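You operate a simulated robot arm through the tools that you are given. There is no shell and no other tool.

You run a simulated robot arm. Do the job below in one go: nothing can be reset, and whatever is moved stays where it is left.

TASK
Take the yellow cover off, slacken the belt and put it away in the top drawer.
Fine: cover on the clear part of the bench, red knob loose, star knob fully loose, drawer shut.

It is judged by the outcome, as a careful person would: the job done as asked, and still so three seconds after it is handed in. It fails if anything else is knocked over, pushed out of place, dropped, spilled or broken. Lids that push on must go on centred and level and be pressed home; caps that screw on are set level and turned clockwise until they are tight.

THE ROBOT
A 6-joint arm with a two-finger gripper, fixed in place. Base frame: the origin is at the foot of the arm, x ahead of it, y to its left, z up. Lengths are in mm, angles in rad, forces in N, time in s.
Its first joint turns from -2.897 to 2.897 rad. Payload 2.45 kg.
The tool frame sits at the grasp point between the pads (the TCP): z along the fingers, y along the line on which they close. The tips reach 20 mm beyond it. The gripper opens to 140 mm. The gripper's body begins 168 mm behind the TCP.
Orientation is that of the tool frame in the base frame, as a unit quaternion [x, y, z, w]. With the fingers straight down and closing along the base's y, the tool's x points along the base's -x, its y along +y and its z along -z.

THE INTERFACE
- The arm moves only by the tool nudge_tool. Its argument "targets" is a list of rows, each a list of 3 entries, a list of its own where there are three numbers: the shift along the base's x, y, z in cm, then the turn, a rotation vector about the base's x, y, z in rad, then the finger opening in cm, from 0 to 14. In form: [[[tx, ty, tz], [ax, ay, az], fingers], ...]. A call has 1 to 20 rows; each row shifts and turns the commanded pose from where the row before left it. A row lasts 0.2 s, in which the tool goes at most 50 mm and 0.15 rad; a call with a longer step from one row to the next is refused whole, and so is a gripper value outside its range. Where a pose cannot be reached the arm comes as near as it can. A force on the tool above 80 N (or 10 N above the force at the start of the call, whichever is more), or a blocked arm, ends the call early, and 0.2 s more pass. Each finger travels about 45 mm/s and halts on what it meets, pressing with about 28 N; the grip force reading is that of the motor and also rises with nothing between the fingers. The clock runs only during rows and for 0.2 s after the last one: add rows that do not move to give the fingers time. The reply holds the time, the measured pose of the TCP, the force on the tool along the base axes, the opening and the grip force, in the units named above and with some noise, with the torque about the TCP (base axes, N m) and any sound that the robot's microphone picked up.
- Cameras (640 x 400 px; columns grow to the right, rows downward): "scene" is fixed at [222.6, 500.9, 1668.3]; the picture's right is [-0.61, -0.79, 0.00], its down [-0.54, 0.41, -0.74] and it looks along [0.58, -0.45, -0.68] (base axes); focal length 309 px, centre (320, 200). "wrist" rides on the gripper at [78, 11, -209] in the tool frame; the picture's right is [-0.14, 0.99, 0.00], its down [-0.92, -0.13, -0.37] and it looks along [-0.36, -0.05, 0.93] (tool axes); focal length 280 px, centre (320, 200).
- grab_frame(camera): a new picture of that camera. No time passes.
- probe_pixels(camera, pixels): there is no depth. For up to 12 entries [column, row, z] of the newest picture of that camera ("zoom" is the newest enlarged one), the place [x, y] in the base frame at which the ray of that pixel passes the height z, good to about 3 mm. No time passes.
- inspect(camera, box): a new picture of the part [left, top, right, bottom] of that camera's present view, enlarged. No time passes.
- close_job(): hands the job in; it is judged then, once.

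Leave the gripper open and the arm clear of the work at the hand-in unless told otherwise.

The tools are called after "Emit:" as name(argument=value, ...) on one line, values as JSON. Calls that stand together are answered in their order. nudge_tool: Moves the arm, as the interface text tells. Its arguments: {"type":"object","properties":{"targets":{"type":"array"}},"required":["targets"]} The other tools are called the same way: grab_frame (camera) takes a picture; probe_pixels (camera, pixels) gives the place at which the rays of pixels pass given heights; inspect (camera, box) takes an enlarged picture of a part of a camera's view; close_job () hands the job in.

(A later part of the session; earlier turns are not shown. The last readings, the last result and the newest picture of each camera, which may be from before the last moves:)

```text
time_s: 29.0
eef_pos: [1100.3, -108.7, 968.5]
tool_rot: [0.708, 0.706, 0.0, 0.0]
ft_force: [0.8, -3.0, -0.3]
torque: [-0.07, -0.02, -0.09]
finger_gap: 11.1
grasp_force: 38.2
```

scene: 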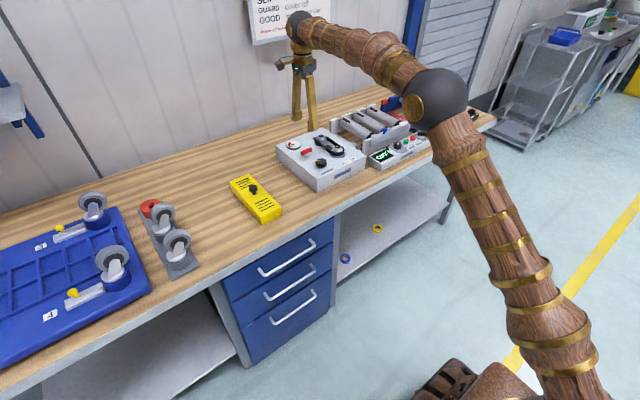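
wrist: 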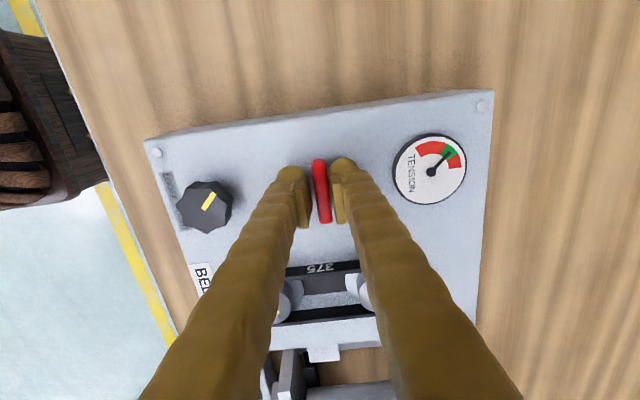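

Firm grip on the wing: gap 11 mm, almost no side force. I'll turn counter-clockwise by 0.3 rad and read the torque.

Emit:
nudge_tool(targets=[[[0, 0, 0], [0, 0, 0.1], 0.5], [[0, 0, 0], [0, 0, 0.1], 0.5], [[0, 0, 0], [0, 0, 0.1], 0.5], [[0, 0, 0], [0, 0, 0], 0.5]])

Emit:
grab_frame(camera="wrist")

```text
time_s: 30.0
eef_pos: [1099.7, -108.5, 968.9]
tool_rot: [0.593, 0.805, -0.001, 0.0]
ft_force: [-15.7, -6.1, 4.6]
torque: [0.05, 0.15, -0.01]
finger_gap: 11.4
grasp_force: 37.9
```

```text
taken
```

wrist: 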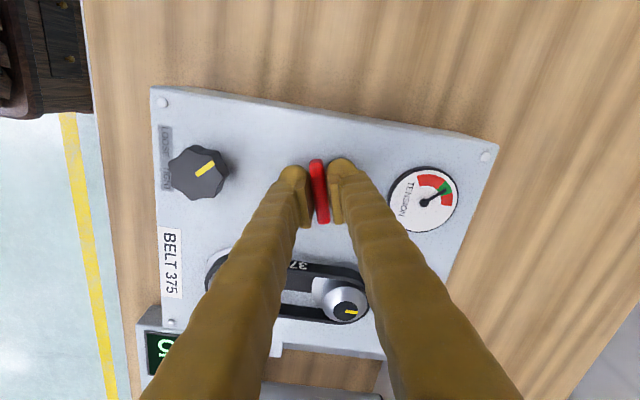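

The wing turns with the tool and there is little torque. There is -16 N side force, so I'll shift -1 mm in x and keep turning counter-clockwise.

Emit:
nudge_tool(targets=[[[-0.1, 0, 0], [0, 0, 0.12], 0.5], [[0, 0, 0], [0, 0, 0.12], 0.5], [[0, 0, 0], [0, 0, 0.12], 0.5], [[0, 0, 0], [0, 0, 0.12], 0.5], [[0, 0, 0], [0, 0, 0], 0.5]])

Emit:
grab_frame(camera="wrist")

```text
time_s: 31.2
eef_pos: [1100.1, -107.7, 968.9]
tool_rot: [0.384, 0.923, 0.0, 0.001]
ft_force: [0.8, -2.1, 12.8]
torque: [-0.08, -0.08, 0.03]
finger_gap: 10.7
grasp_force: 37.7
```

```text
taken
```

wrist: 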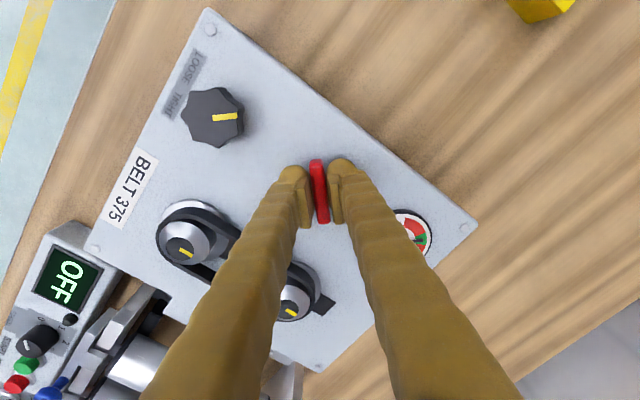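

Turned about 45° so far, with slight upward push (13 N), which suggests the knob is rising as it unscrews. I'll keep turning and rise 1 mm.

Emit:
nudge_tool(targets=[[[0, 0, 0.1], [0, 0, 0.13], 0.5], [[0, 0, 0], [0, 0, 0.13], 0.5], [[0, 0, 0], [0, 0, 0.13], 0.5], [[0, 0, 0], [0, 0, 0.13], 0.5], [[0, 0, 0], [0, 0, 0.13], 0.5], [[0, 0, 0], [0, 0, 0.13], 0.5], [[0, 0, 0], [0, 0, 0], 0.5]])

Emit:
grab_frame(camera="wrist")

Emit:
inspect(camera="scene", box=[270, 105, 370, 195])

```text
time_s: 32.8
eef_pos: [1098.9, -108.9, 967.7]
tool_rot: [0.004, 1.0, -0.001, -0.001]
ft_force: [-26.6, -28.8, -4.6]
torque: [-0.27, 0.4, -0.01]
finger_gap: 11.2
grasp_force: 38.9
```

```text
taken
```

wrist: 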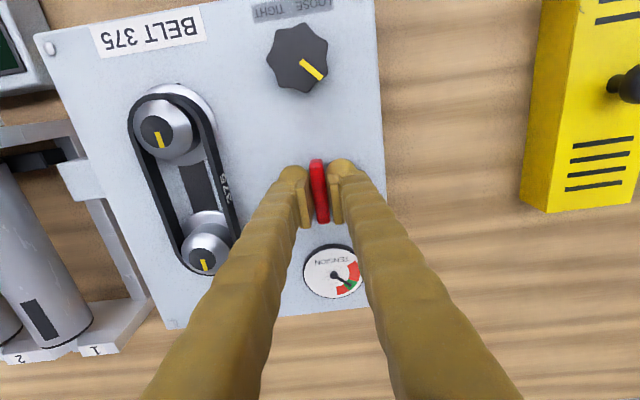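

```text
4.44 times, centred on (320, 150) of scene
```

zoom: 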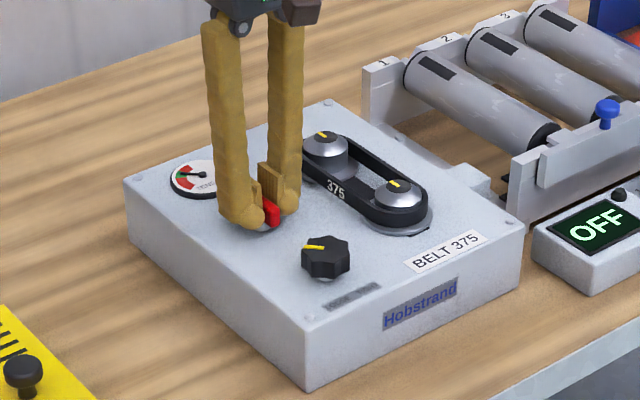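

The wing has turned 90° with no turning torque yet, but side forces of about -27 N in x and y. I'll re-centre by -1.5 mm in each and keep turning to look for a stop.

Emit:
nudge_tool(targets=[[[-0.1, -0.12, 0], [0, 0, 0], 0.5], [[0, 0, 0], [0, 0, 0.1], 0.5], [[0, 0, 0], [0, 0, 0.1], 0.5], [[0, 0, 0], [0, 0, 0.1], 0.5], [[0, 0, 0], [0, 0, 0], 0.5]])

Emit:
grab_frame(camera="wrist")

```text
time_s: 34.0
eef_pos: [1098.4, -109.6, 969.0]
tool_rot: [-0.146, 0.989, 0.0, 0.0]
ft_force: [-4.5, -18.0, -6.2]
torque: [-0.14, 0.04, -1.62]
finger_gap: 18.3
grasp_force: 43.8
```

```text
taken
```

wrist: 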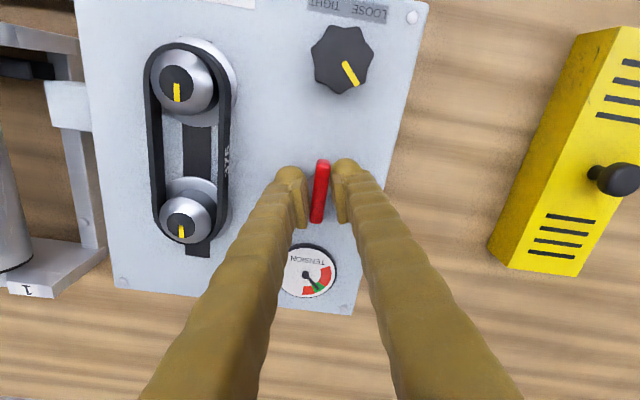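

Turning torque of -1.6 N·m and the fingers forced open to 18 mm show the red knob has reached its stop after about a quarter turn. I'll turn back about 0.25 rad to unload the fingers, then open.

Emit:
nudge_tool(targets=[[[0, 0, 0], [0, 0, -0.12], 0.5], [[0, 0, 0], [0, 0, -0.1], 0.5], [[0, 0, 0], [0, 0, 0], 0.5]])

Emit:
grab_frame(camera="wrist")

```text
time_s: 34.8
eef_pos: [1097.3, -109.5, 969.5]
tool_rot: [-0.034, 0.999, 0.0, 0.0]
ft_force: [9.3, -13.0, -3.9]
torque: [-0.12, -0.13, -0.94]
finger_gap: 12.2
grasp_force: 38.9
```

```text
taken
```

wrist: 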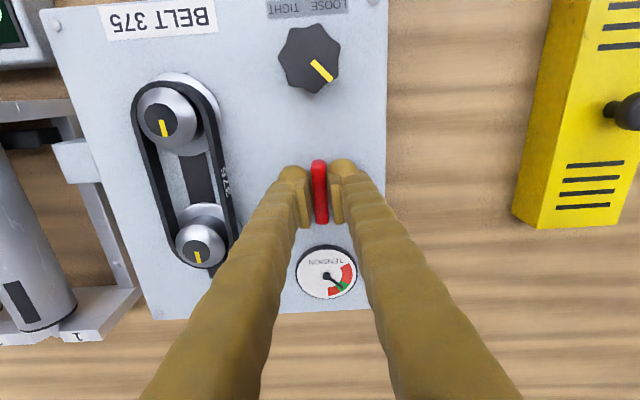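

The wing lies along x now, against its stop. I'll open and lift away.

Emit:
nudge_tool(targets=[[[0, 0, 0], [0, 0, 0], 2], [[0, 0, 0], [0, 0, 0], 4], [[0, 0, 0], [0, 0, 0], 5], [[0, 0, 2], [0, 0, 0], 5], [[0, 0, 3], [0, 0, 0], 7], [[0, 0, 3], [0, 0, 0], 8], [[0, 0, 0], [0, 0, 0], 8]])

Emit:
grab_frame(camera="wrist")

Emit:
inspect(camera="scene", box=[270, 105, 370, 195])

```text
time_s: 36.4
eef_pos: [1098.7, -108.4, 1048.3]
tool_rot: [-0.035, 0.999, 0.0, 0.0]
ft_force: [1.3, -0.7, 0.6]
torque: [-0.03, 0.01, 0.03]
finger_gap: 79.9
grasp_force: 0.1
```

```text
taken
```

wrist: 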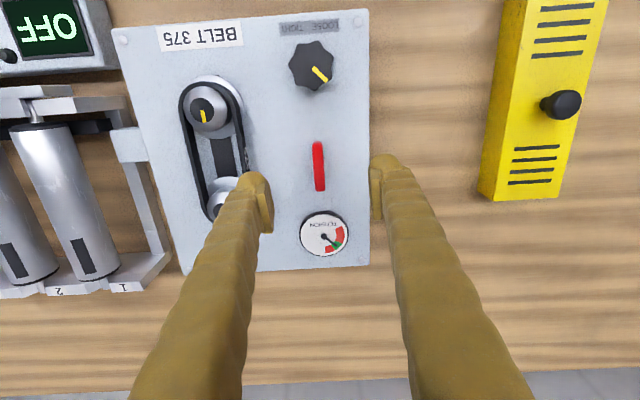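

```text
4.44 times, centred on (320, 150) of scene
```

zoom: 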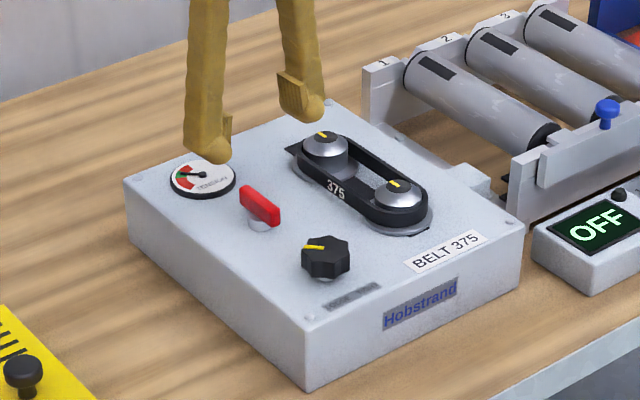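

The red knob has turned a quarter turn, the box hasn't moved, and the gauge still reads green. Next is the star knob near (1000,-111). I'll move over it at this height and swing the tool back to yaw -90° so there's room for counter-clockwise turning.

Emit:
nudge_tool(targets=[[[-0.9, 0, 0], [0, 0, -0.149], 8], [[-0.9, 0, 0], [0, 0, -0.149], 8], [[-0.9, 0, 0], [0, 0, -0.149], 8], [[-0.9, 0, 0], [0, 0, -0.149], 8], [[-0.9, 0, 0], [0, 0, -0.149], 8], [[-0.9, 0, 0], [0, 0, -0.149], 8], [[-0.9, 0, 0], [0, 0, -0.149], 8], [[-0.9, 0, 0], [0, 0, -0.149], 8], [[-0.9, 0, 0], [0, 0, -0.149], 8], [[-0.9, 0, 0], [0, 0, -0.149], 8], [[-0.8, 0, 0], [0, 0, -0.149], 8], [[0, 0, 0], [0, 0, 0], 8], [[0, 0, 0], [0, 0, 0], 8]])

Emit:
grab_frame(camera="wrist")

```text
time_s: 39.2
eef_pos: [1001.7, -109.6, 1048.9]
tool_rot: [0.707, 0.707, 0.0, 0.001]
ft_force: [0.9, -0.5, -0.1]
torque: [-0.03, -0.03, 0.04]
finger_gap: 80.0
grasp_force: 0.1
```

```text
taken
```

wrist: 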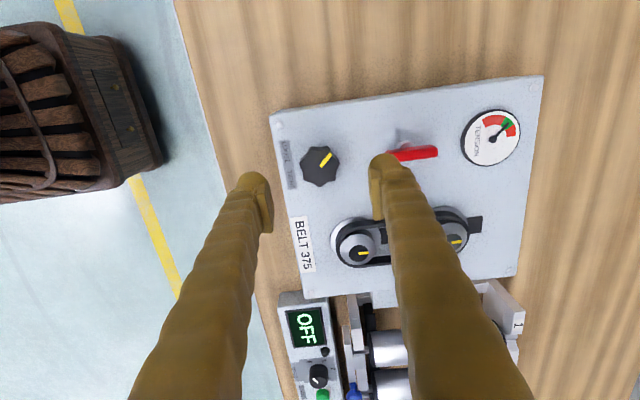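

The star knob sits at (320,167), right below the TCP (expected row 166), so I'm aligned. I'll descend with an 8 cm gap to z≈966 and look.

Emit:
nudge_tool(targets=[[[0, 0, -3], [0, 0, 0], 8], [[0, 0, -3], [0, 0, 0], 8], [[0, 0, -1.5], [0, 0, 0], 8], [[0, 0, -0.8], [0, 0, 0], 8], [[0, 0, 0], [0, 0, 0], 8]])

Emit:
grab_frame(camera="wrist")

Emit:
inspect(camera="scene", box=[270, 105, 370, 195])

```text
time_s: 40.4
eef_pos: [1001.4, -110.8, 966.4]
tool_rot: [0.707, 0.708, 0.0, 0.0]
ft_force: [-0.5, -0.4, -0.2]
torque: [-0.01, 0.0, 0.03]
finger_gap: 79.9
grasp_force: 0.1
```

```text
taken
```

wrist: 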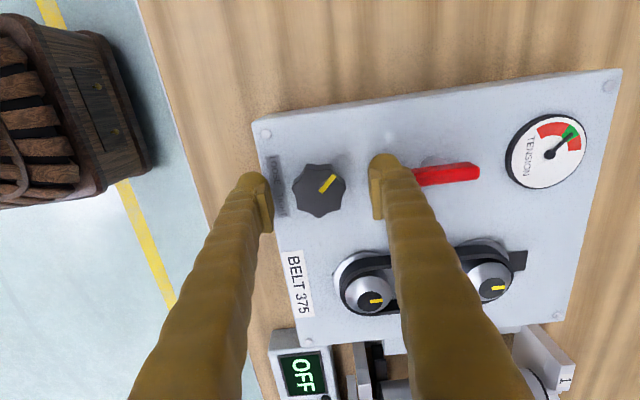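

```text
4.44 times, centred on (320, 150) of scene
```

zoom: 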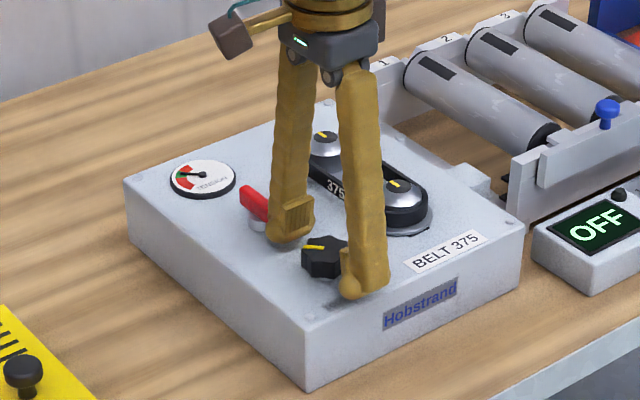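

The knob is centred between the fingers, about 43 mm wide. I'll lower 4 mm and close on it.

Emit:
nudge_tool(targets=[[[0, 0, -0.4], [0, 0, 0], 6], [[0, 0, 0], [0, 0, 0], 4.5], [[0, 0, 0], [0, 0, 0], 3.5], [[0, 0, 0], [0, 0, 0], 3], [[0, 0, 0], [0, 0, 0], 3]])

Emit:
grab_frame(camera="wrist")

```text
time_s: 41.6
eef_pos: [1000.0, -110.9, 962.5]
tool_rot: [0.706, 0.708, -0.001, 0.0]
ft_force: [-2.1, 0.3, -2.0]
torque: [-0.05, 0.02, 0.03]
finger_gap: 42.3
grasp_force: 44.9
```

```text
taken
```

wrist: 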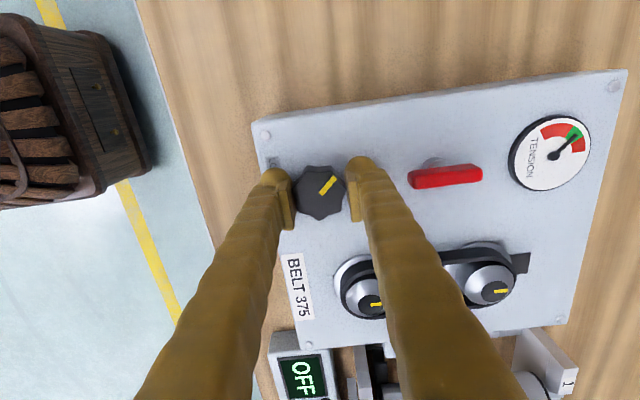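

Gripped at 42.3 mm. I'll turn counter-clockwise 0.6 rad and check the gauge and torque.

Emit:
nudge_tool(targets=[[[0, 0, 0], [0, 0, 0.12], 3], [[0, 0, 0], [0, 0, 0.12], 3], [[0, 0, 0], [0, 0, 0.12], 3], [[0, 0, 0], [0, 0, 0.12], 3], [[0, 0, 0], [0, 0, 0.12], 3], [[0, 0, 0], [0, 0, 0], 3]])

Emit:
grab_frame(camera="wrist")

Emit:
inspect(camera="scene", box=[270, 105, 370, 195])

```text
time_s: 43.0
eef_pos: [1000.5, -109.3, 961.6]
tool_rot: [0.466, 0.885, -0.001, 0.0]
ft_force: [3.1, -0.7, 13.7]
torque: [0.0, -0.03, 0.01]
finger_gap: 42.4
grasp_force: 45.0
```

```text
taken
```

wrist: 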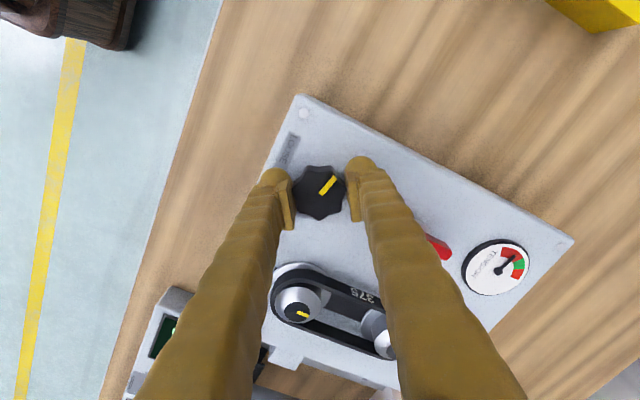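

```text
4.44 times, centred on (320, 150) of scene
```

zoom: 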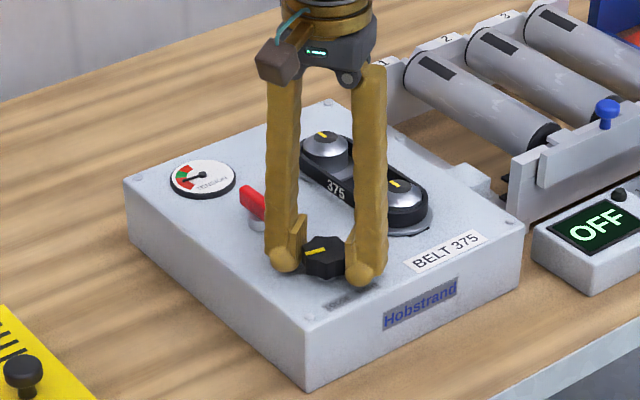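

The knob turns with the tool and the needle seems to have moved a little toward slack. I'll zoom into the gauge, then continue.

Emit:
inspect(camera="wrist", box=[450, 225, 540, 305])

Emit:
nudge_tool(targets=[[[0, 0, 0.1], [0, 0, 0.12], 3], [[0, 0, 0], [0, 0, 0.12], 3], [[0, 0, 0], [0, 0, 0.12], 3], [[0, 0, 0], [0, 0, 0.12], 3], [[0, 0, 0], [0, 0, 0.12], 3], [[0, 0, 0], [0, 0, 0.12], 3], [[0, 0, 0], [0, 0, 0], 3]])

Emit:
grab_frame(camera="wrist")

Emit:
inspect(camera="scene", box=[270, 105, 370, 195])

```text
5.00 times, centred on (495, 265) of wrist
```

zoom: 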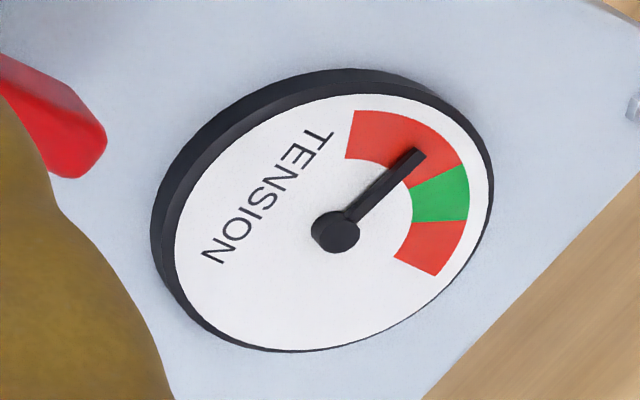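

```text
time_s: 44.6
eef_pos: [1001.1, -109.2, 962.5]
tool_rot: [0.124, 0.992, 0.0, 0.0]
ft_force: [25.1, 13.5, -8.0]
torque: [0.13, -0.4, 0.01]
finger_gap: 42.0
grasp_force: 44.9
```

```text
taken
```

wrist: 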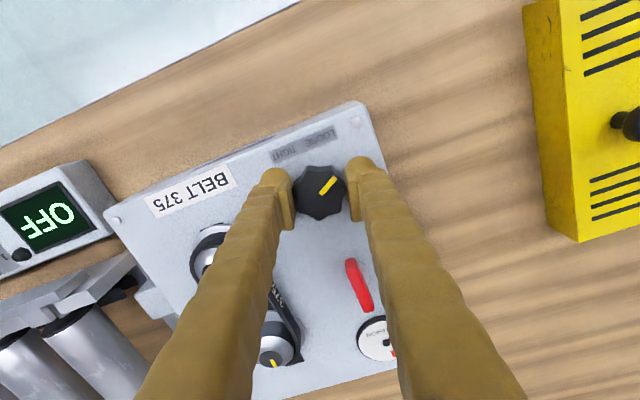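

```text
4.44 times, centred on (320, 150) of scene
```

zoom: 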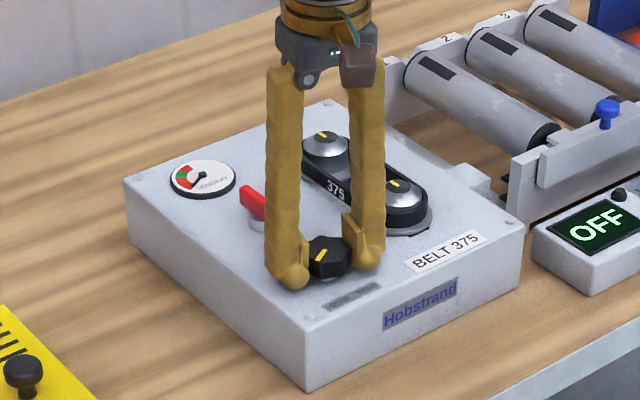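

The needle has moved from green counter-clockwise toward low, so this is the slackening direction. I'll compensate the side force (+25, +13 N) by shifting about +1 mm and continue turning.

Emit:
nudge_tool(targets=[[[0.12, 0.07, 0], [0, 0, 0.12], 3], [[0, 0, 0], [0, 0, 0.12], 3], [[0, 0, 0], [0, 0, 0.12], 3], [[0, 0, 0], [0, 0, 0.12], 3], [[0, 0, 0], [0, 0, 0.12], 3], [[0, 0, 0], [0, 0, 0.12], 3], [[0, 0, 0], [0, 0, 0], 3]])

Emit:
grab_frame(camera="wrist")

Emit:
inspect(camera="scene", box=[270, 105, 370, 195])

```text
time_s: 46.2
eef_pos: [1000.5, -109.2, 961.8]
tool_rot: [-0.235, 0.972, 0.001, -0.001]
ft_force: [-29.0, 18.5, 5.6]
torque: [0.12, 0.48, 0.02]
finger_gap: 42.2
grasp_force: 44.6
```

```text
taken
```

wrist: 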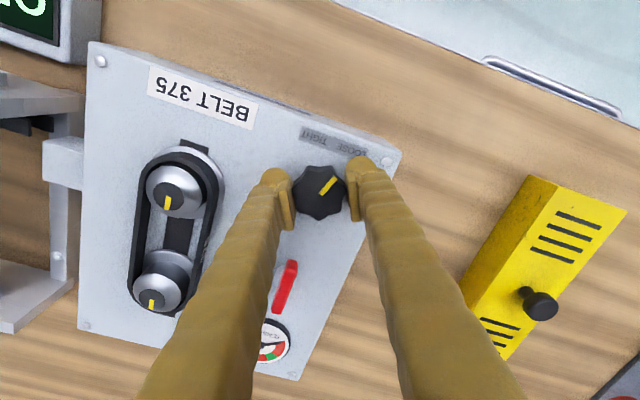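

```text
4.44 times, centred on (320, 150) of scene
```

zoom: 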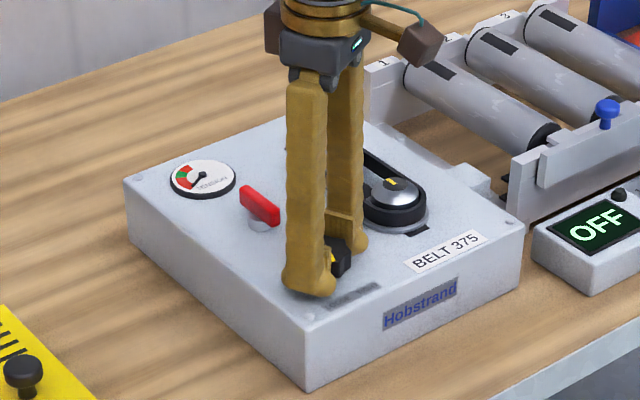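

The front pulley is sliding back and its slot is exposed at the front. I'll keep turning with a small re-centring.

Emit:
nudge_tool(targets=[[[-0.12, 0.07, 0], [0, 0, 0.12], 3], [[0, 0, 0], [0, 0, 0.12], 3], [[0, 0, 0], [0, 0, 0.12], 3], [[0, 0, 0], [0, 0, 0.12], 3], [[0, 0, 0], [0, 0, 0.12], 3], [[0, 0, 0], [0, 0, 0.12], 3], [[0, 0, 0], [0, 0, 0], 3]])

Emit:
grab_frame(camera="wrist")

Emit:
inspect(camera="scene", box=[270, 105, 370, 195])

```text
time_s: 47.8
eef_pos: [1000.4, -108.1, 964.0]
tool_rot: [-0.562, 0.827, -0.002, 0.0]
ft_force: [-6.4, 5.5, 14.5]
torque: [0.16, 0.14, -0.17]
finger_gap: 42.4
grasp_force: 45.2
```

```text
taken
```

wrist: 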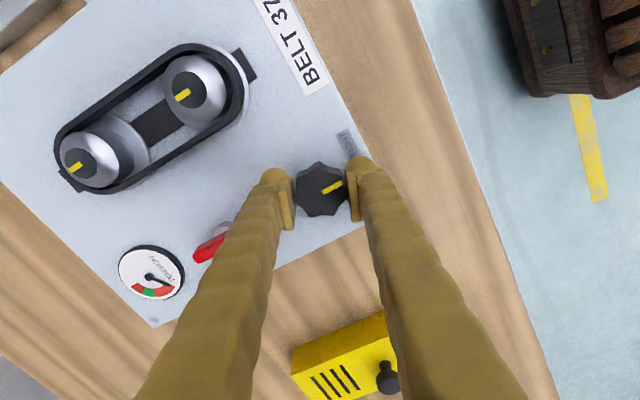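

```text
4.44 times, centred on (320, 150) of scene
```

zoom: 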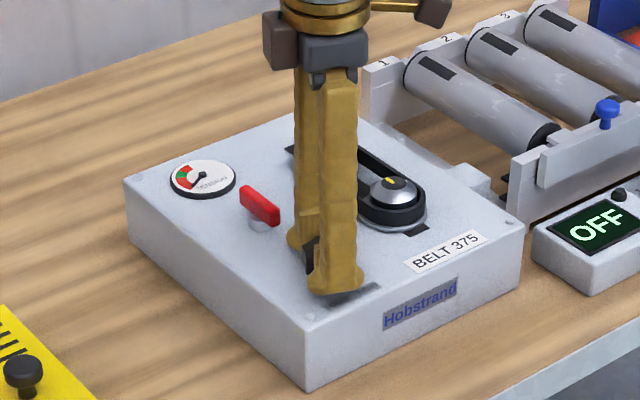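

The needle has gone off the red, fully low. The yellow pointer has slipped about 0.3 rad relative to my fingers, which suggests a stop. I'll zoom on the knob and gauge, then turn a little more to see if the knob still follows.

Emit:
inspect(camera="wrist", box=[270, 150, 380, 230])

Emit:
inspect(camera="wrist", box=[110, 230, 200, 310])

Emit:
nudge_tool(targets=[[[0, 0, 0], [0, 0, 0.1], 3], [[0, 0, 0], [0, 0, 0.1], 3], [[0, 0, 0], [0, 0, 0], 3]])

Emit:
inspect(camera="wrist", box=[270, 150, 380, 230])

Emit:
grab_frame(camera="wrist")

```text
5.00 times, centred on (325, 190) of wrist
```

zoom: 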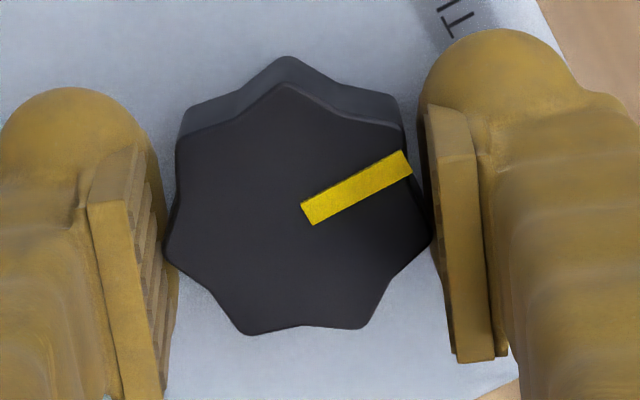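

```text
5.00 times, centred on (155, 270) of wrist
```

zoom: 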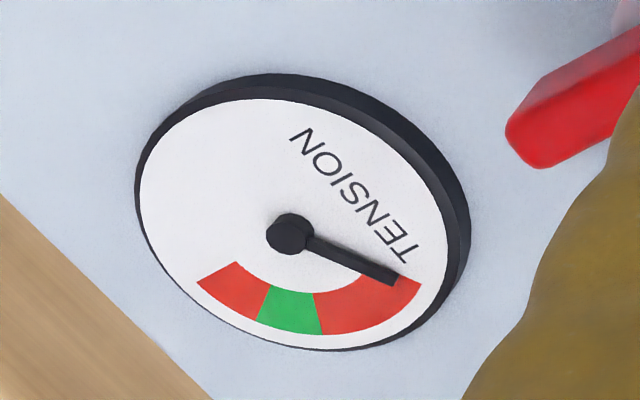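

```text
time_s: 48.6
eef_pos: [1000.4, -108.1, 963.0]
tool_rot: [-0.642, 0.767, -0.001, 0.001]
ft_force: [15.7, -13.9, 1.3]
torque: [-0.08, -0.21, -0.87]
finger_gap: 42.3
grasp_force: 44.2
```

```text
5.00 times, centred on (325, 190) of wrist
```

zoom: 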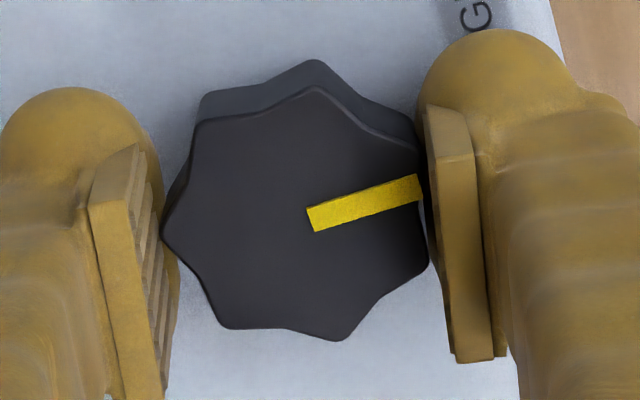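

```text
taken
```

wrist: 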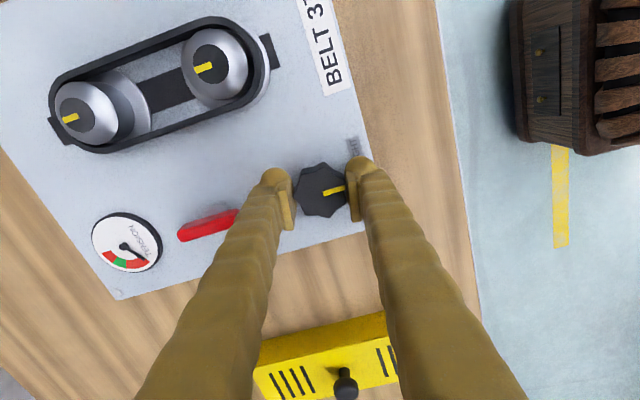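

The pointer stayed at the same direction in base axes (about 176°) while my fingers slipped round it with -0.87 N·m. So the star knob is at its loose stop, and the needle is at the bottom of the scale. I'll turn back 0.15 rad to unload, open and lift.

Emit:
nudge_tool(targets=[[[0, 0, 0], [0, 0, 0], 5], [[0, 0, 0], [0, 0, 0], 7], [[0, 0, 0], [0, 0, 0], 8], [[0, 0, 3], [0, 0, 0], 8], [[0, 0, 4], [0, 0, 0], 8], [[0, 0, 4], [0, 0, 0], 8], [[0, 0, 0], [0, 0, 0], 8]])

Emit:
grab_frame(camera="wrist")

Emit:
inspect(camera="scene", box=[270, 105, 370, 195])

```text
time_s: 50.2
eef_pos: [999.6, -107.1, 1075.5]
tool_rot: [-0.642, 0.767, 0.0, 0.0]
ft_force: [0.1, -0.1, -0.4]
torque: [-0.01, 0.03, 0.02]
finger_gap: 80.1
grasp_force: 0.1
```

```text
taken
```

wrist: 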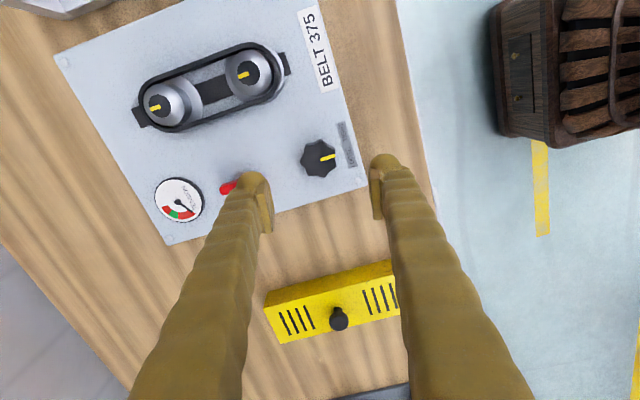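

```text
4.44 times, centred on (320, 150) of scene
```

zoom: 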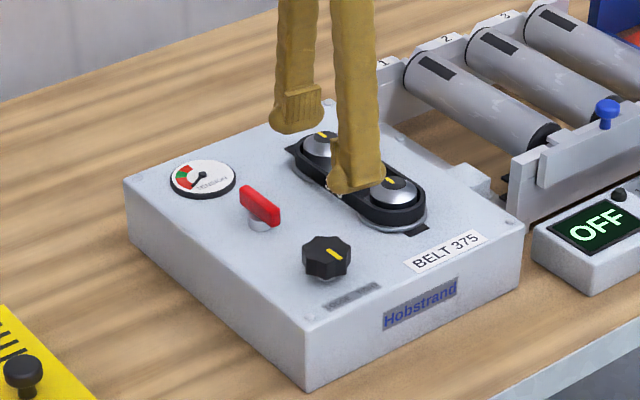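

Everything on the box is loose now. Next I'll look at the drawer, so I'm moving back in front of the bench with yaw 0 at about (650,150,1000).

Emit:
nudge_tool(targets=[[[-2.9, 2.15, 0], [0, 0, -0.1158], 8], [[-2.9, 2.15, 0], [0, 0, -0.1158], 8], [[-2.9, 2.15, 0], [0, 0, -0.1158], 8], [[-2.9, 2.15, 0], [0, 0, -0.1158], 8], [[-2.9, 2.15, 0], [0, 0, -0.1158], 8], [[-2.9, 2.15, 0], [0, 0, -0.1158], 8], [[-2.9, 2.15, 0], [0, 0, -0.1158], 8], [[-2.9, 2.15, 0], [0, 0, -0.1158], 8], [[-2.9, 2.15, 0], [0, 0, -0.1158], 8], [[-2.9, 2.15, 0], [0, 0, -0.1158], 8], [[-2.9, 2.15, -2], [0, 0, -0.1158], 8], [[-2.9, 2.15, -3], [0, 0, -0.1154], 8], [[0, 0, 0], [0, 0, 0], 8], [[0, 0, 0], [0, 0, 0], 8]])

Emit:
grab_frame(camera="wrist")

Emit:
grab_frame(camera="scene")

```text
time_s: 53.2
eef_pos: [653.1, 149.4, 1022.6]
tool_rot: [-0.002, 1.0, 0.001, 0.0]
ft_force: [0.6, -0.1, 0.0]
torque: [-0.02, 0.01, -0.01]
finger_gap: 79.9
grasp_force: 0.0
```

```text
taken
```

wrist: 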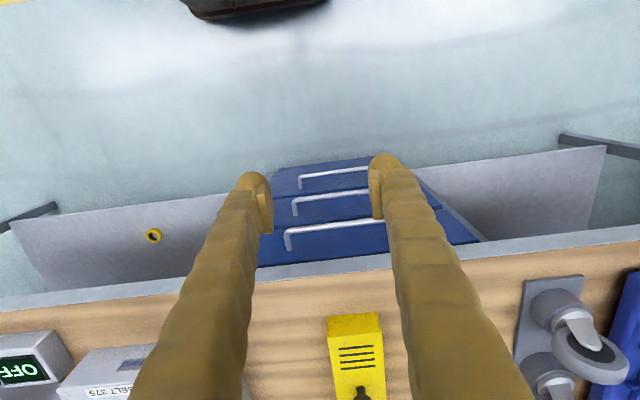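

```text
taken
```

scene: 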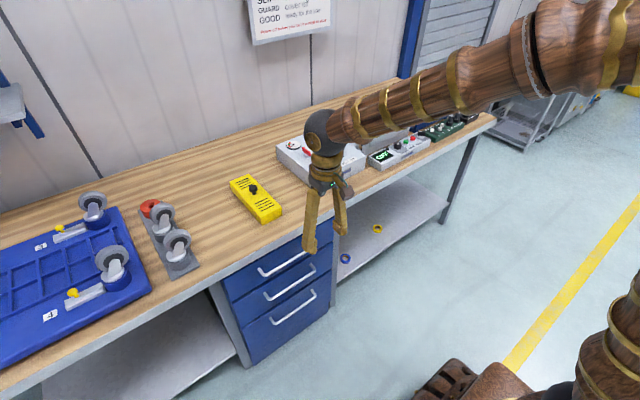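

The top drawer handle shows at wrist (286,233) for its low-y end, and at scene (314,244) and (260,274). I'll probe both views to locate it.

Emit:
inspect(camera="wrist", box=[230, 140, 490, 290])

Emit:
inspect(camera="scene", box=[210, 210, 350, 310])

Emit:
probe_pixels(camera="wrist", pixels=[[287, 233, 750], [287, 233, 700], [287, 233, 800], [300, 277, 850], [480, 243, 750], [480, 243, 800], [259, 262, 800], [0, 302, 850], [640, 232, 850], [330, 318, 900]])

Emit:
probe_pixels(camera="scene", pixels=[[314, 244, 750], [314, 244, 700], [314, 244, 800], [260, 273, 750], [260, 273, 700], [260, 273, 800], [222, 281, 780], [335, 220, 780]])

```text
2.46 times, centred on (360, 215) of wrist
```

zoom: 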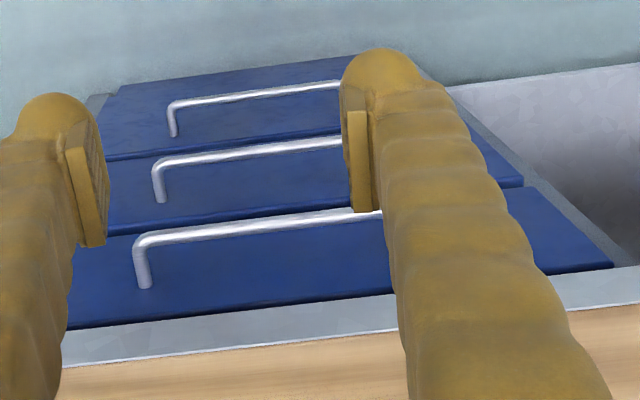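

```text
4.00 times, centred on (280, 260) of scene
```

zoom: 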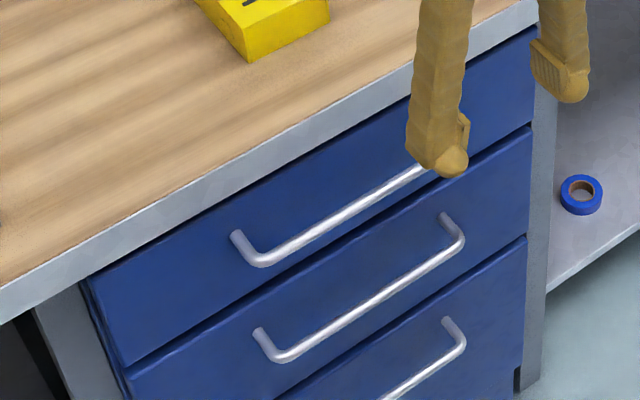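

```text
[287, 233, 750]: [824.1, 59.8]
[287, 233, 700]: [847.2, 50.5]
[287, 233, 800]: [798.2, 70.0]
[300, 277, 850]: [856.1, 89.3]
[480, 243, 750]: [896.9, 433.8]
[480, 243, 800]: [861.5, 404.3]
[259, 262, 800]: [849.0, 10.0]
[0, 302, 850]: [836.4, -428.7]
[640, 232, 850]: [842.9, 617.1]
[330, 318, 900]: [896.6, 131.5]
```

```text
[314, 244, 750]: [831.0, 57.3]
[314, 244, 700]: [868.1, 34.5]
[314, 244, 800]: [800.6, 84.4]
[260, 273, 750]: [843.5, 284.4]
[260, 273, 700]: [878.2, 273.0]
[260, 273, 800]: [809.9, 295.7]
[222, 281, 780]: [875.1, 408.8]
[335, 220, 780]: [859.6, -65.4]
```

The handle looks to be around x≈803, z≈790, y≈70–275, standing about 40 mm off the drawer face. I'll shift y to centre it, open wide for a clear view, and come down for a second look.

Emit:
nudge_tool(targets=[[[0, 1.1, 0], [0, 0, 0], 10], [[0, 1.1, 0], [0, 0, 0], 12], [[0, 0, 0], [0, 0, 0], 14], [[0, 0, 0], [0, 0, 0], 14]])

Emit:
grab_frame(camera="wrist")

Emit:
inspect(camera="wrist", box=[230, 140, 490, 290])

```text
time_s: 54.2
eef_pos: [650.5, 170.1, 1023.0]
tool_rot: [-0.002, 1.0, 0.0, 0.0]
ft_force: [-0.6, -0.6, 0.1]
torque: [0.0, -0.01, -0.01]
finger_gap: 140.2
grasp_force: 0.1
```

```text
taken
```

wrist: 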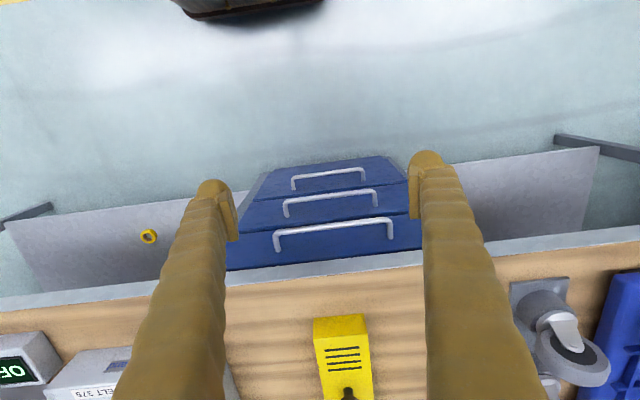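

```text
2.46 times, centred on (360, 215) of wrist
```

zoom: 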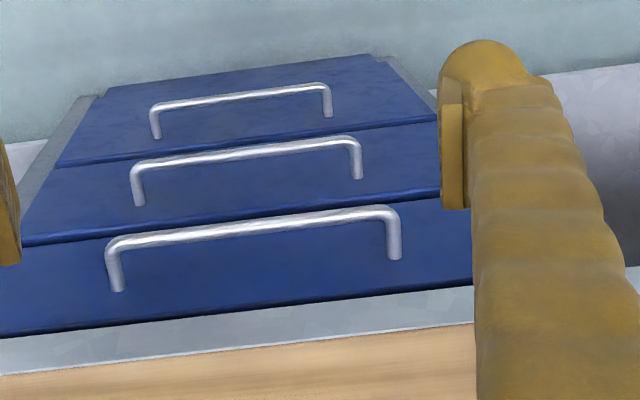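

Clear view of all three handles now. I'll probe the bar of the top drawer handle at zoom (110,245), (250,228), (393,212), its feet, and the bench edge.

Emit:
probe_pixels(camera="zoom", pixels=[[110, 245, 790], [110, 245, 740], [393, 212, 790], [393, 212, 740], [250, 228, 790], [118, 290, 780], [118, 290, 740], [394, 258, 780], [250, 345, 855], [250, 310, 815]])

Emit:
inspect(camera="scene", box=[210, 210, 350, 310])

```text
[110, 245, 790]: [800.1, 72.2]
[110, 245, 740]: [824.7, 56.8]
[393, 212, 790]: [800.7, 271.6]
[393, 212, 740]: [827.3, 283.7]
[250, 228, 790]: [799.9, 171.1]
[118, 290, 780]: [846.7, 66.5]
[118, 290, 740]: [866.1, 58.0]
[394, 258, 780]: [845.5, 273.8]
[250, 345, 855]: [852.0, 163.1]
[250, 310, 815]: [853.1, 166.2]
```

```text
4.00 times, centred on (280, 260) of scene
```

zoom: 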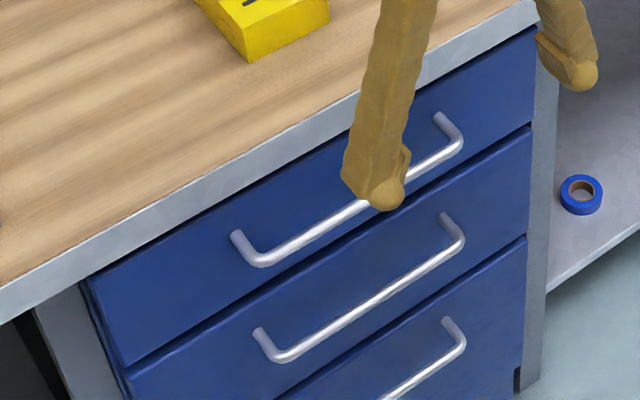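

Combining views, the bar is near x≈811, z≈765, y≈66–279, with the drawer face and bench edge at x≈852. I'll turn the tool -90° so the fingers close along x and hover above the handle. In that view the bar's x offset from the TCP reads directly, since column 320 is the TCP plane.

Emit:
nudge_tool(targets=[[[1.3, 0, 0], [0, 0, -0.1428], 12], [[1.3, 0, 0], [0, 0, -0.1428], 10], [[1.3, 0, 0], [0, 0, -0.1428], 8], [[1.3, 0, 0], [0, 0, -0.1428], 8], [[1.3, 0, 0], [0, 0, -0.1428], 8], [[1.3, 0, 0], [0, 0, -0.1428], 8], [[1.3, 0, 0], [0, 0, -0.1428], 8], [[1.3, 0, 0], [0, 0, -0.1428], 8], [[1.3, 0, 0], [0, 0, -0.1428], 8], [[1.3, 0, 0], [0, 0, -0.1428], 8], [[1.3, 0, 0], [0, 0, -0.1428], 8], [[0, 0, 0], [0, 0, 0], 8], [[0, 0, 0], [0, 0, 0], 8]])

Emit:
grab_frame(camera="wrist")

```text
time_s: 57.0
eef_pos: [793.9, 173.2, 1024.2]
tool_rot: [0.706, 0.708, 0.0, 0.001]
ft_force: [0.4, -0.7, -0.4]
torque: [0.0, -0.04, -0.04]
finger_gap: 79.8
grasp_force: 0.1
```

```text
taken
```

wrist: 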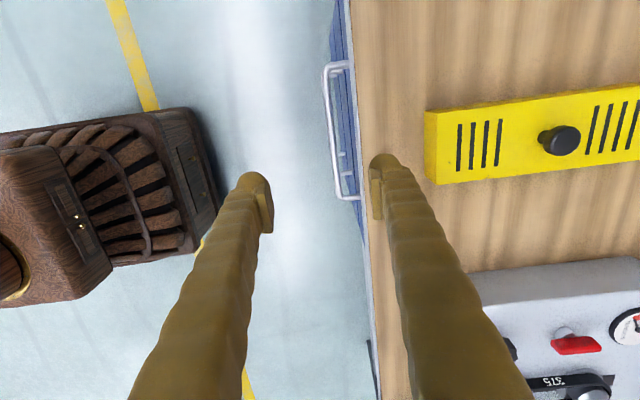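

The bar shows at column 331 at the TCP row, so it is about 19 mm to +x: bar x≈812.5, z≈765. The bench edge is at x≈852. I'll shift +1.7 cm, set the gap to 3.2 cm and lower to z≈885 for a check.

Emit:
nudge_tool(targets=[[[0.85, 0, -3], [0, 0, 0], 6], [[0.85, 0, -3], [0, 0, 0], 4], [[0, 0, -4], [0, 0, 0], 3.2], [[0, 0, -4], [0, 0, 0], 3.2], [[0, 0, 0], [0, 0, 0], 3.2], [[0, 0, 0], [0, 0, 0], 3.2]])

Emit:
grab_frame(camera="wrist")

Emit:
inspect(camera="scene", box=[210, 180, 350, 300])

```text
time_s: 58.4
eef_pos: [813.2, 173.2, 883.6]
tool_rot: [0.705, 0.709, 0.0, 0.001]
ft_force: [-0.3, 0.3, 0.4]
torque: [0.04, -0.02, 0.0]
finger_gap: 32.0
grasp_force: 0.0
```

```text
taken
```

wrist: 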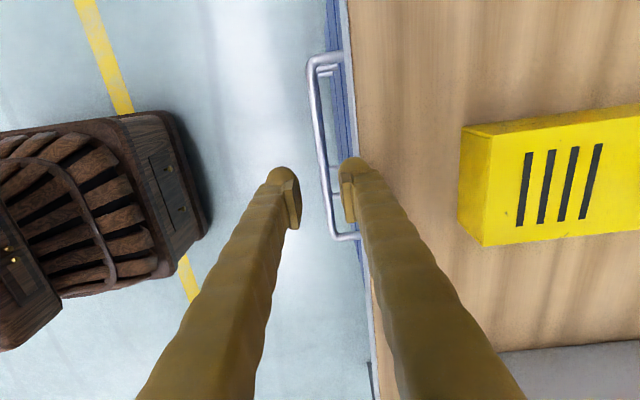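

```text
3.33 times, centred on (280, 240) of scene
```

zoom: 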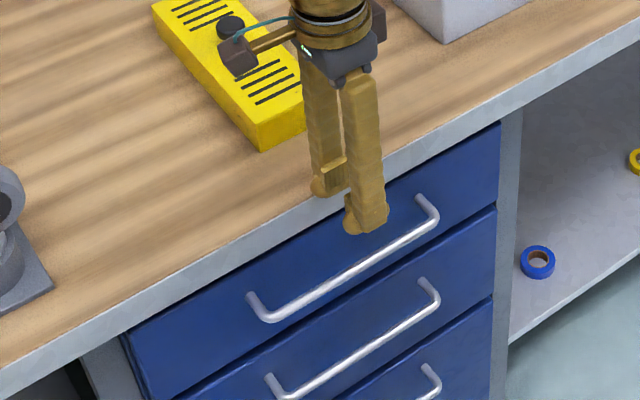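

The bar is about 4 mm to +x of centre and the bench edge is about 37 mm away. I'll shift +3 mm, narrow the gap to 2.6 cm for clearance, and lower to about the bar height while watching side forces.

Emit:
nudge_tool(targets=[[[0.3, 0, 0], [0, 0, 0], 2.6], [[0, 0, -2], [0, 0, 0], 2.6], [[0, 0, -2], [0, 0, 0], 2.6], [[0, 0, -2], [0, 0, 0], 2.6], [[0, 0, 0], [0, 0, 0], 2.6]])

Emit:
grab_frame(camera="wrist")

Emit:
inspect(camera="scene", box=[210, 180, 350, 300])

```text
time_s: 59.1
eef_pos: [819.3, 172.7, 870.0]
tool_rot: [0.705, 0.709, 0.005, 0.004]
ft_force: [-11.9, -1.7, 22.6]
torque: [-0.13, -0.65, -0.07]
finger_gap: 19.3
grasp_force: 0.1
stopped in row 3: the force on the tool passed its limit at 115 N (the readings are from after the stop); the commanded pose is now the measured one
```

```text
taken
```

wrist: 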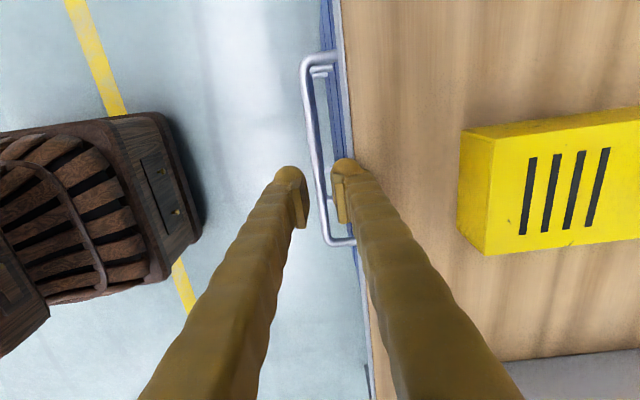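

```text
3.33 times, centred on (280, 240) of scene
```

zoom: 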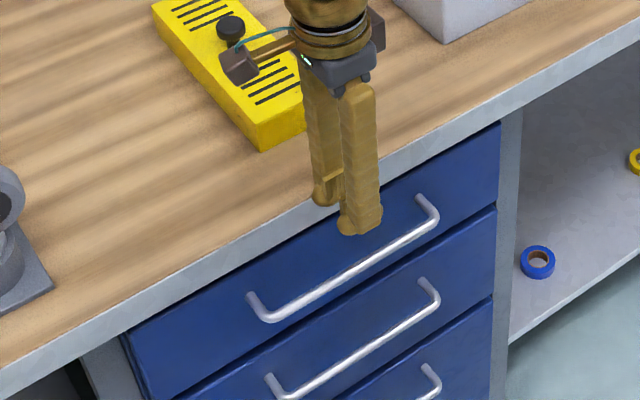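

The rear finger's tip touched the bench edge, and the guard stopped the motion. Nothing moved. I'll probe the bench edge, drawer face and bar in this frame before changing the approach.

Emit:
probe_pixels(camera="wrist", pixels=[[341, 20, 855], [348, 100, 855], [357, 240, 855], [372, 380, 855], [309, 90, 760], [328, 238, 760], [335, 60, 760], [352, 236, 760], [306, 66, 760]])

Emit:
inspect(camera="wrist", box=[270, 30, 400, 260])

```text
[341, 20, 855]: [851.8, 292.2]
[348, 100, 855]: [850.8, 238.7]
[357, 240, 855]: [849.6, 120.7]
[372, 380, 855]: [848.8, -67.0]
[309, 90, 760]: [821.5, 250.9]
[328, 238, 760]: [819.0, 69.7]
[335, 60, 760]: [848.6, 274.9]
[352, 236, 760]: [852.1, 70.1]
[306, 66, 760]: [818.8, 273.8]
```

```text
1.74 times, centred on (335, 145) of wrist
```

zoom: 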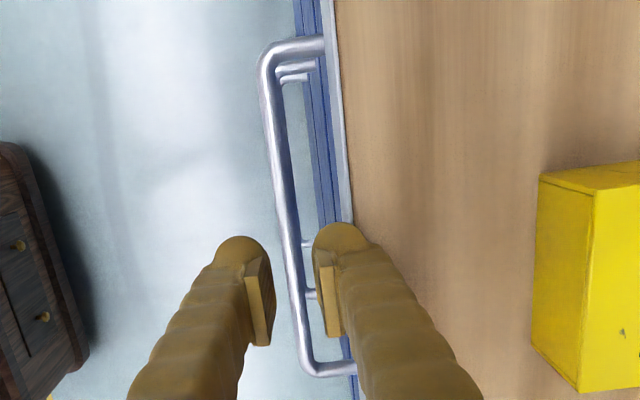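

The bench edge is at x≈850 and the bar at x≈819, so the fingers are too thick to come straight down behind the bar. I'll back away and tilt the tool 60°, so the fingers point forward and slightly down and close nearly vertically around the bar, as a hand would.

Emit:
nudge_tool(targets=[[[-0.5, 0, 1.5], [0, 0, 0], 2.6], [[-2, 0, 2], [0, 0, 0], 4], [[-4, 0, 0], [0, 0, 0], 5], [[-3, 0, 0], [0, -0.1309, 0], 6], [[-1.5, 0, 0], [0, -0.1309, 0], 6], [[0, 0, 0], [0, -0.1309, 0], 6], [[0, 0, 0], [0, -0.1309, 0], 6], [[0, 0, 0], [0, -0.1309, 0], 6], [[0, 0, 0], [0, -0.1309, 0], 6], [[0, 0, 0], [0, -0.1309, 0], 6], [[0, 0, 0], [0, -0.1309, 0], 6], [[0, 0, 0], [0, 0, 0], 6]])

Emit:
grab_frame(camera="wrist")

Emit:
grab_frame(camera="scene")

```text
time_s: 61.7
eef_pos: [695.8, 199.8, 917.4]
tool_rot: [0.664, 0.696, 0.223, 0.16]
ft_force: [0.6, 1.0, -0.3]
torque: [0.04, 0.0, 0.0]
finger_gap: 60.1
grasp_force: 0.0
out of reach, approached as far as the arm can: row 8, 9, 10, 11
```

```text
taken
```

wrist: 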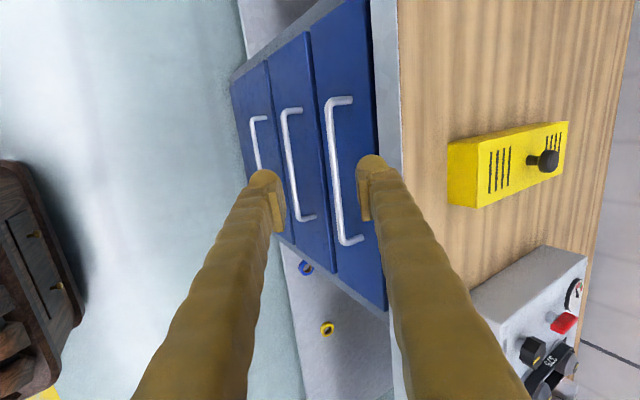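

```text
taken
```

scene: 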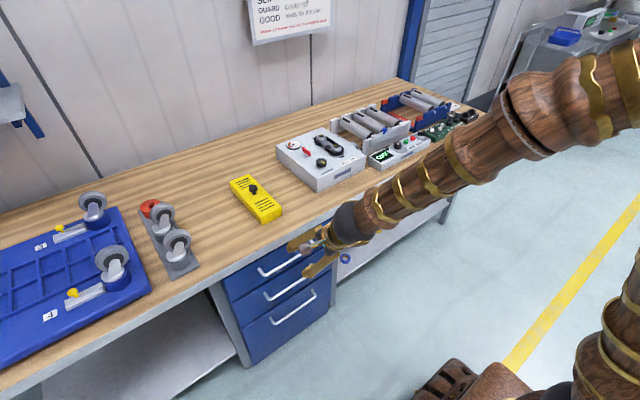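

The arm can't tilt past about 32° here; it reports out of reach. I'll return the tilt to 30° and read the pose, then test how much tilt is available nearer the handle.

Emit:
nudge_tool(targets=[[[0, 0, 0], [0, 0.1309, 0], 6], [[0, 0, 0], [0, 0.1309, 0], 6], [[0, 0, 0], [0, 0.1309, 0], 6], [[0, 0, 0], [0, 0.1309, 0], 6], [[0, 0, 0], [0, 0, 0], 6]])

Emit:
grab_frame(camera="wrist")

Emit:
grab_frame(camera="scene")

```text
time_s: 62.9
eef_pos: [698.5, 193.4, 917.8]
tool_rot: [0.699, 0.713, 0.059, 0.004]
ft_force: [0.5, -0.6, 0.7]
torque: [0.02, 0.03, -0.01]
finger_gap: 60.0
grasp_force: 0.0
out of reach, approached as far as the arm can: row 1
```

```text
taken
```

wrist: 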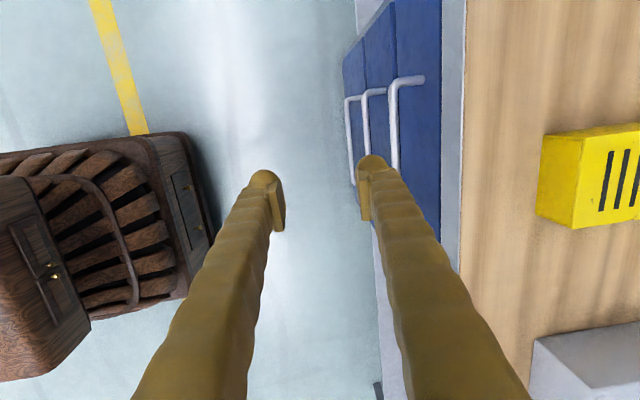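

```text
taken
```

scene: 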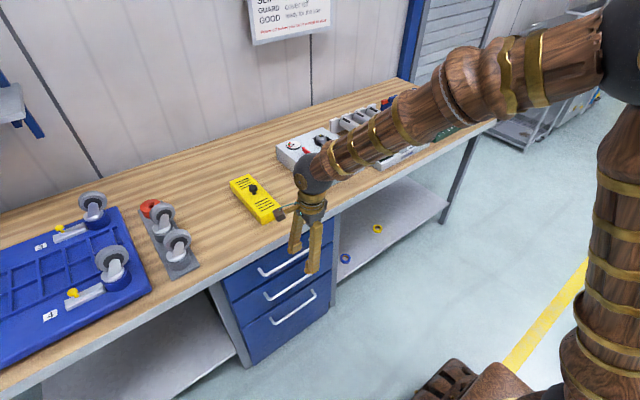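

The wrist limit matches the forearm becoming straight in line with the tool, so a pure forward tilt won't work. I'll instead swing the tool so the fingers point forward and sideways toward +y, about (0.52, 0.74, -0.43), with the closing direction near vertical. I'll do this in small turns with the TCP held clear of the bench at about (698,193,918).

Emit:
nudge_tool(targets=[[[0, 0, 0], [0.0274, -0.0607, 0.0505], 6], [[0, 0, 0], [0.0274, -0.0607, 0.0505], 6], [[0, 0, 0], [0.0274, -0.0607, 0.0505], 6], [[0, 0, 0], [0.0274, -0.0607, 0.0505], 6], [[0, 0, 0], [0.0274, -0.0607, 0.0505], 6], [[0, 0, 0], [0.0274, -0.0607, 0.0505], 6], [[0, 0, 0], [0.0274, -0.0607, 0.0505], 6], [[0, 0, 0], [0.0274, -0.0607, 0.0505], 6], [[0, 0, 0], [0, 0, 0], 6]])

Emit:
grab_frame(camera="scene")

```text
time_s: 64.9
eef_pos: [698.2, 191.7, 916.4]
tool_rot: [0.506, 0.804, 0.299, 0.088]
ft_force: [0.5, -0.6, -0.2]
torque: [0.03, 0.01, -0.01]
finger_gap: 60.0
grasp_force: 0.1
```

```text
taken
```

scene: 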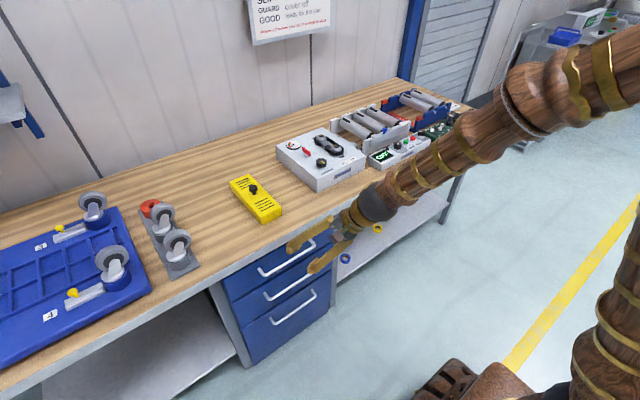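

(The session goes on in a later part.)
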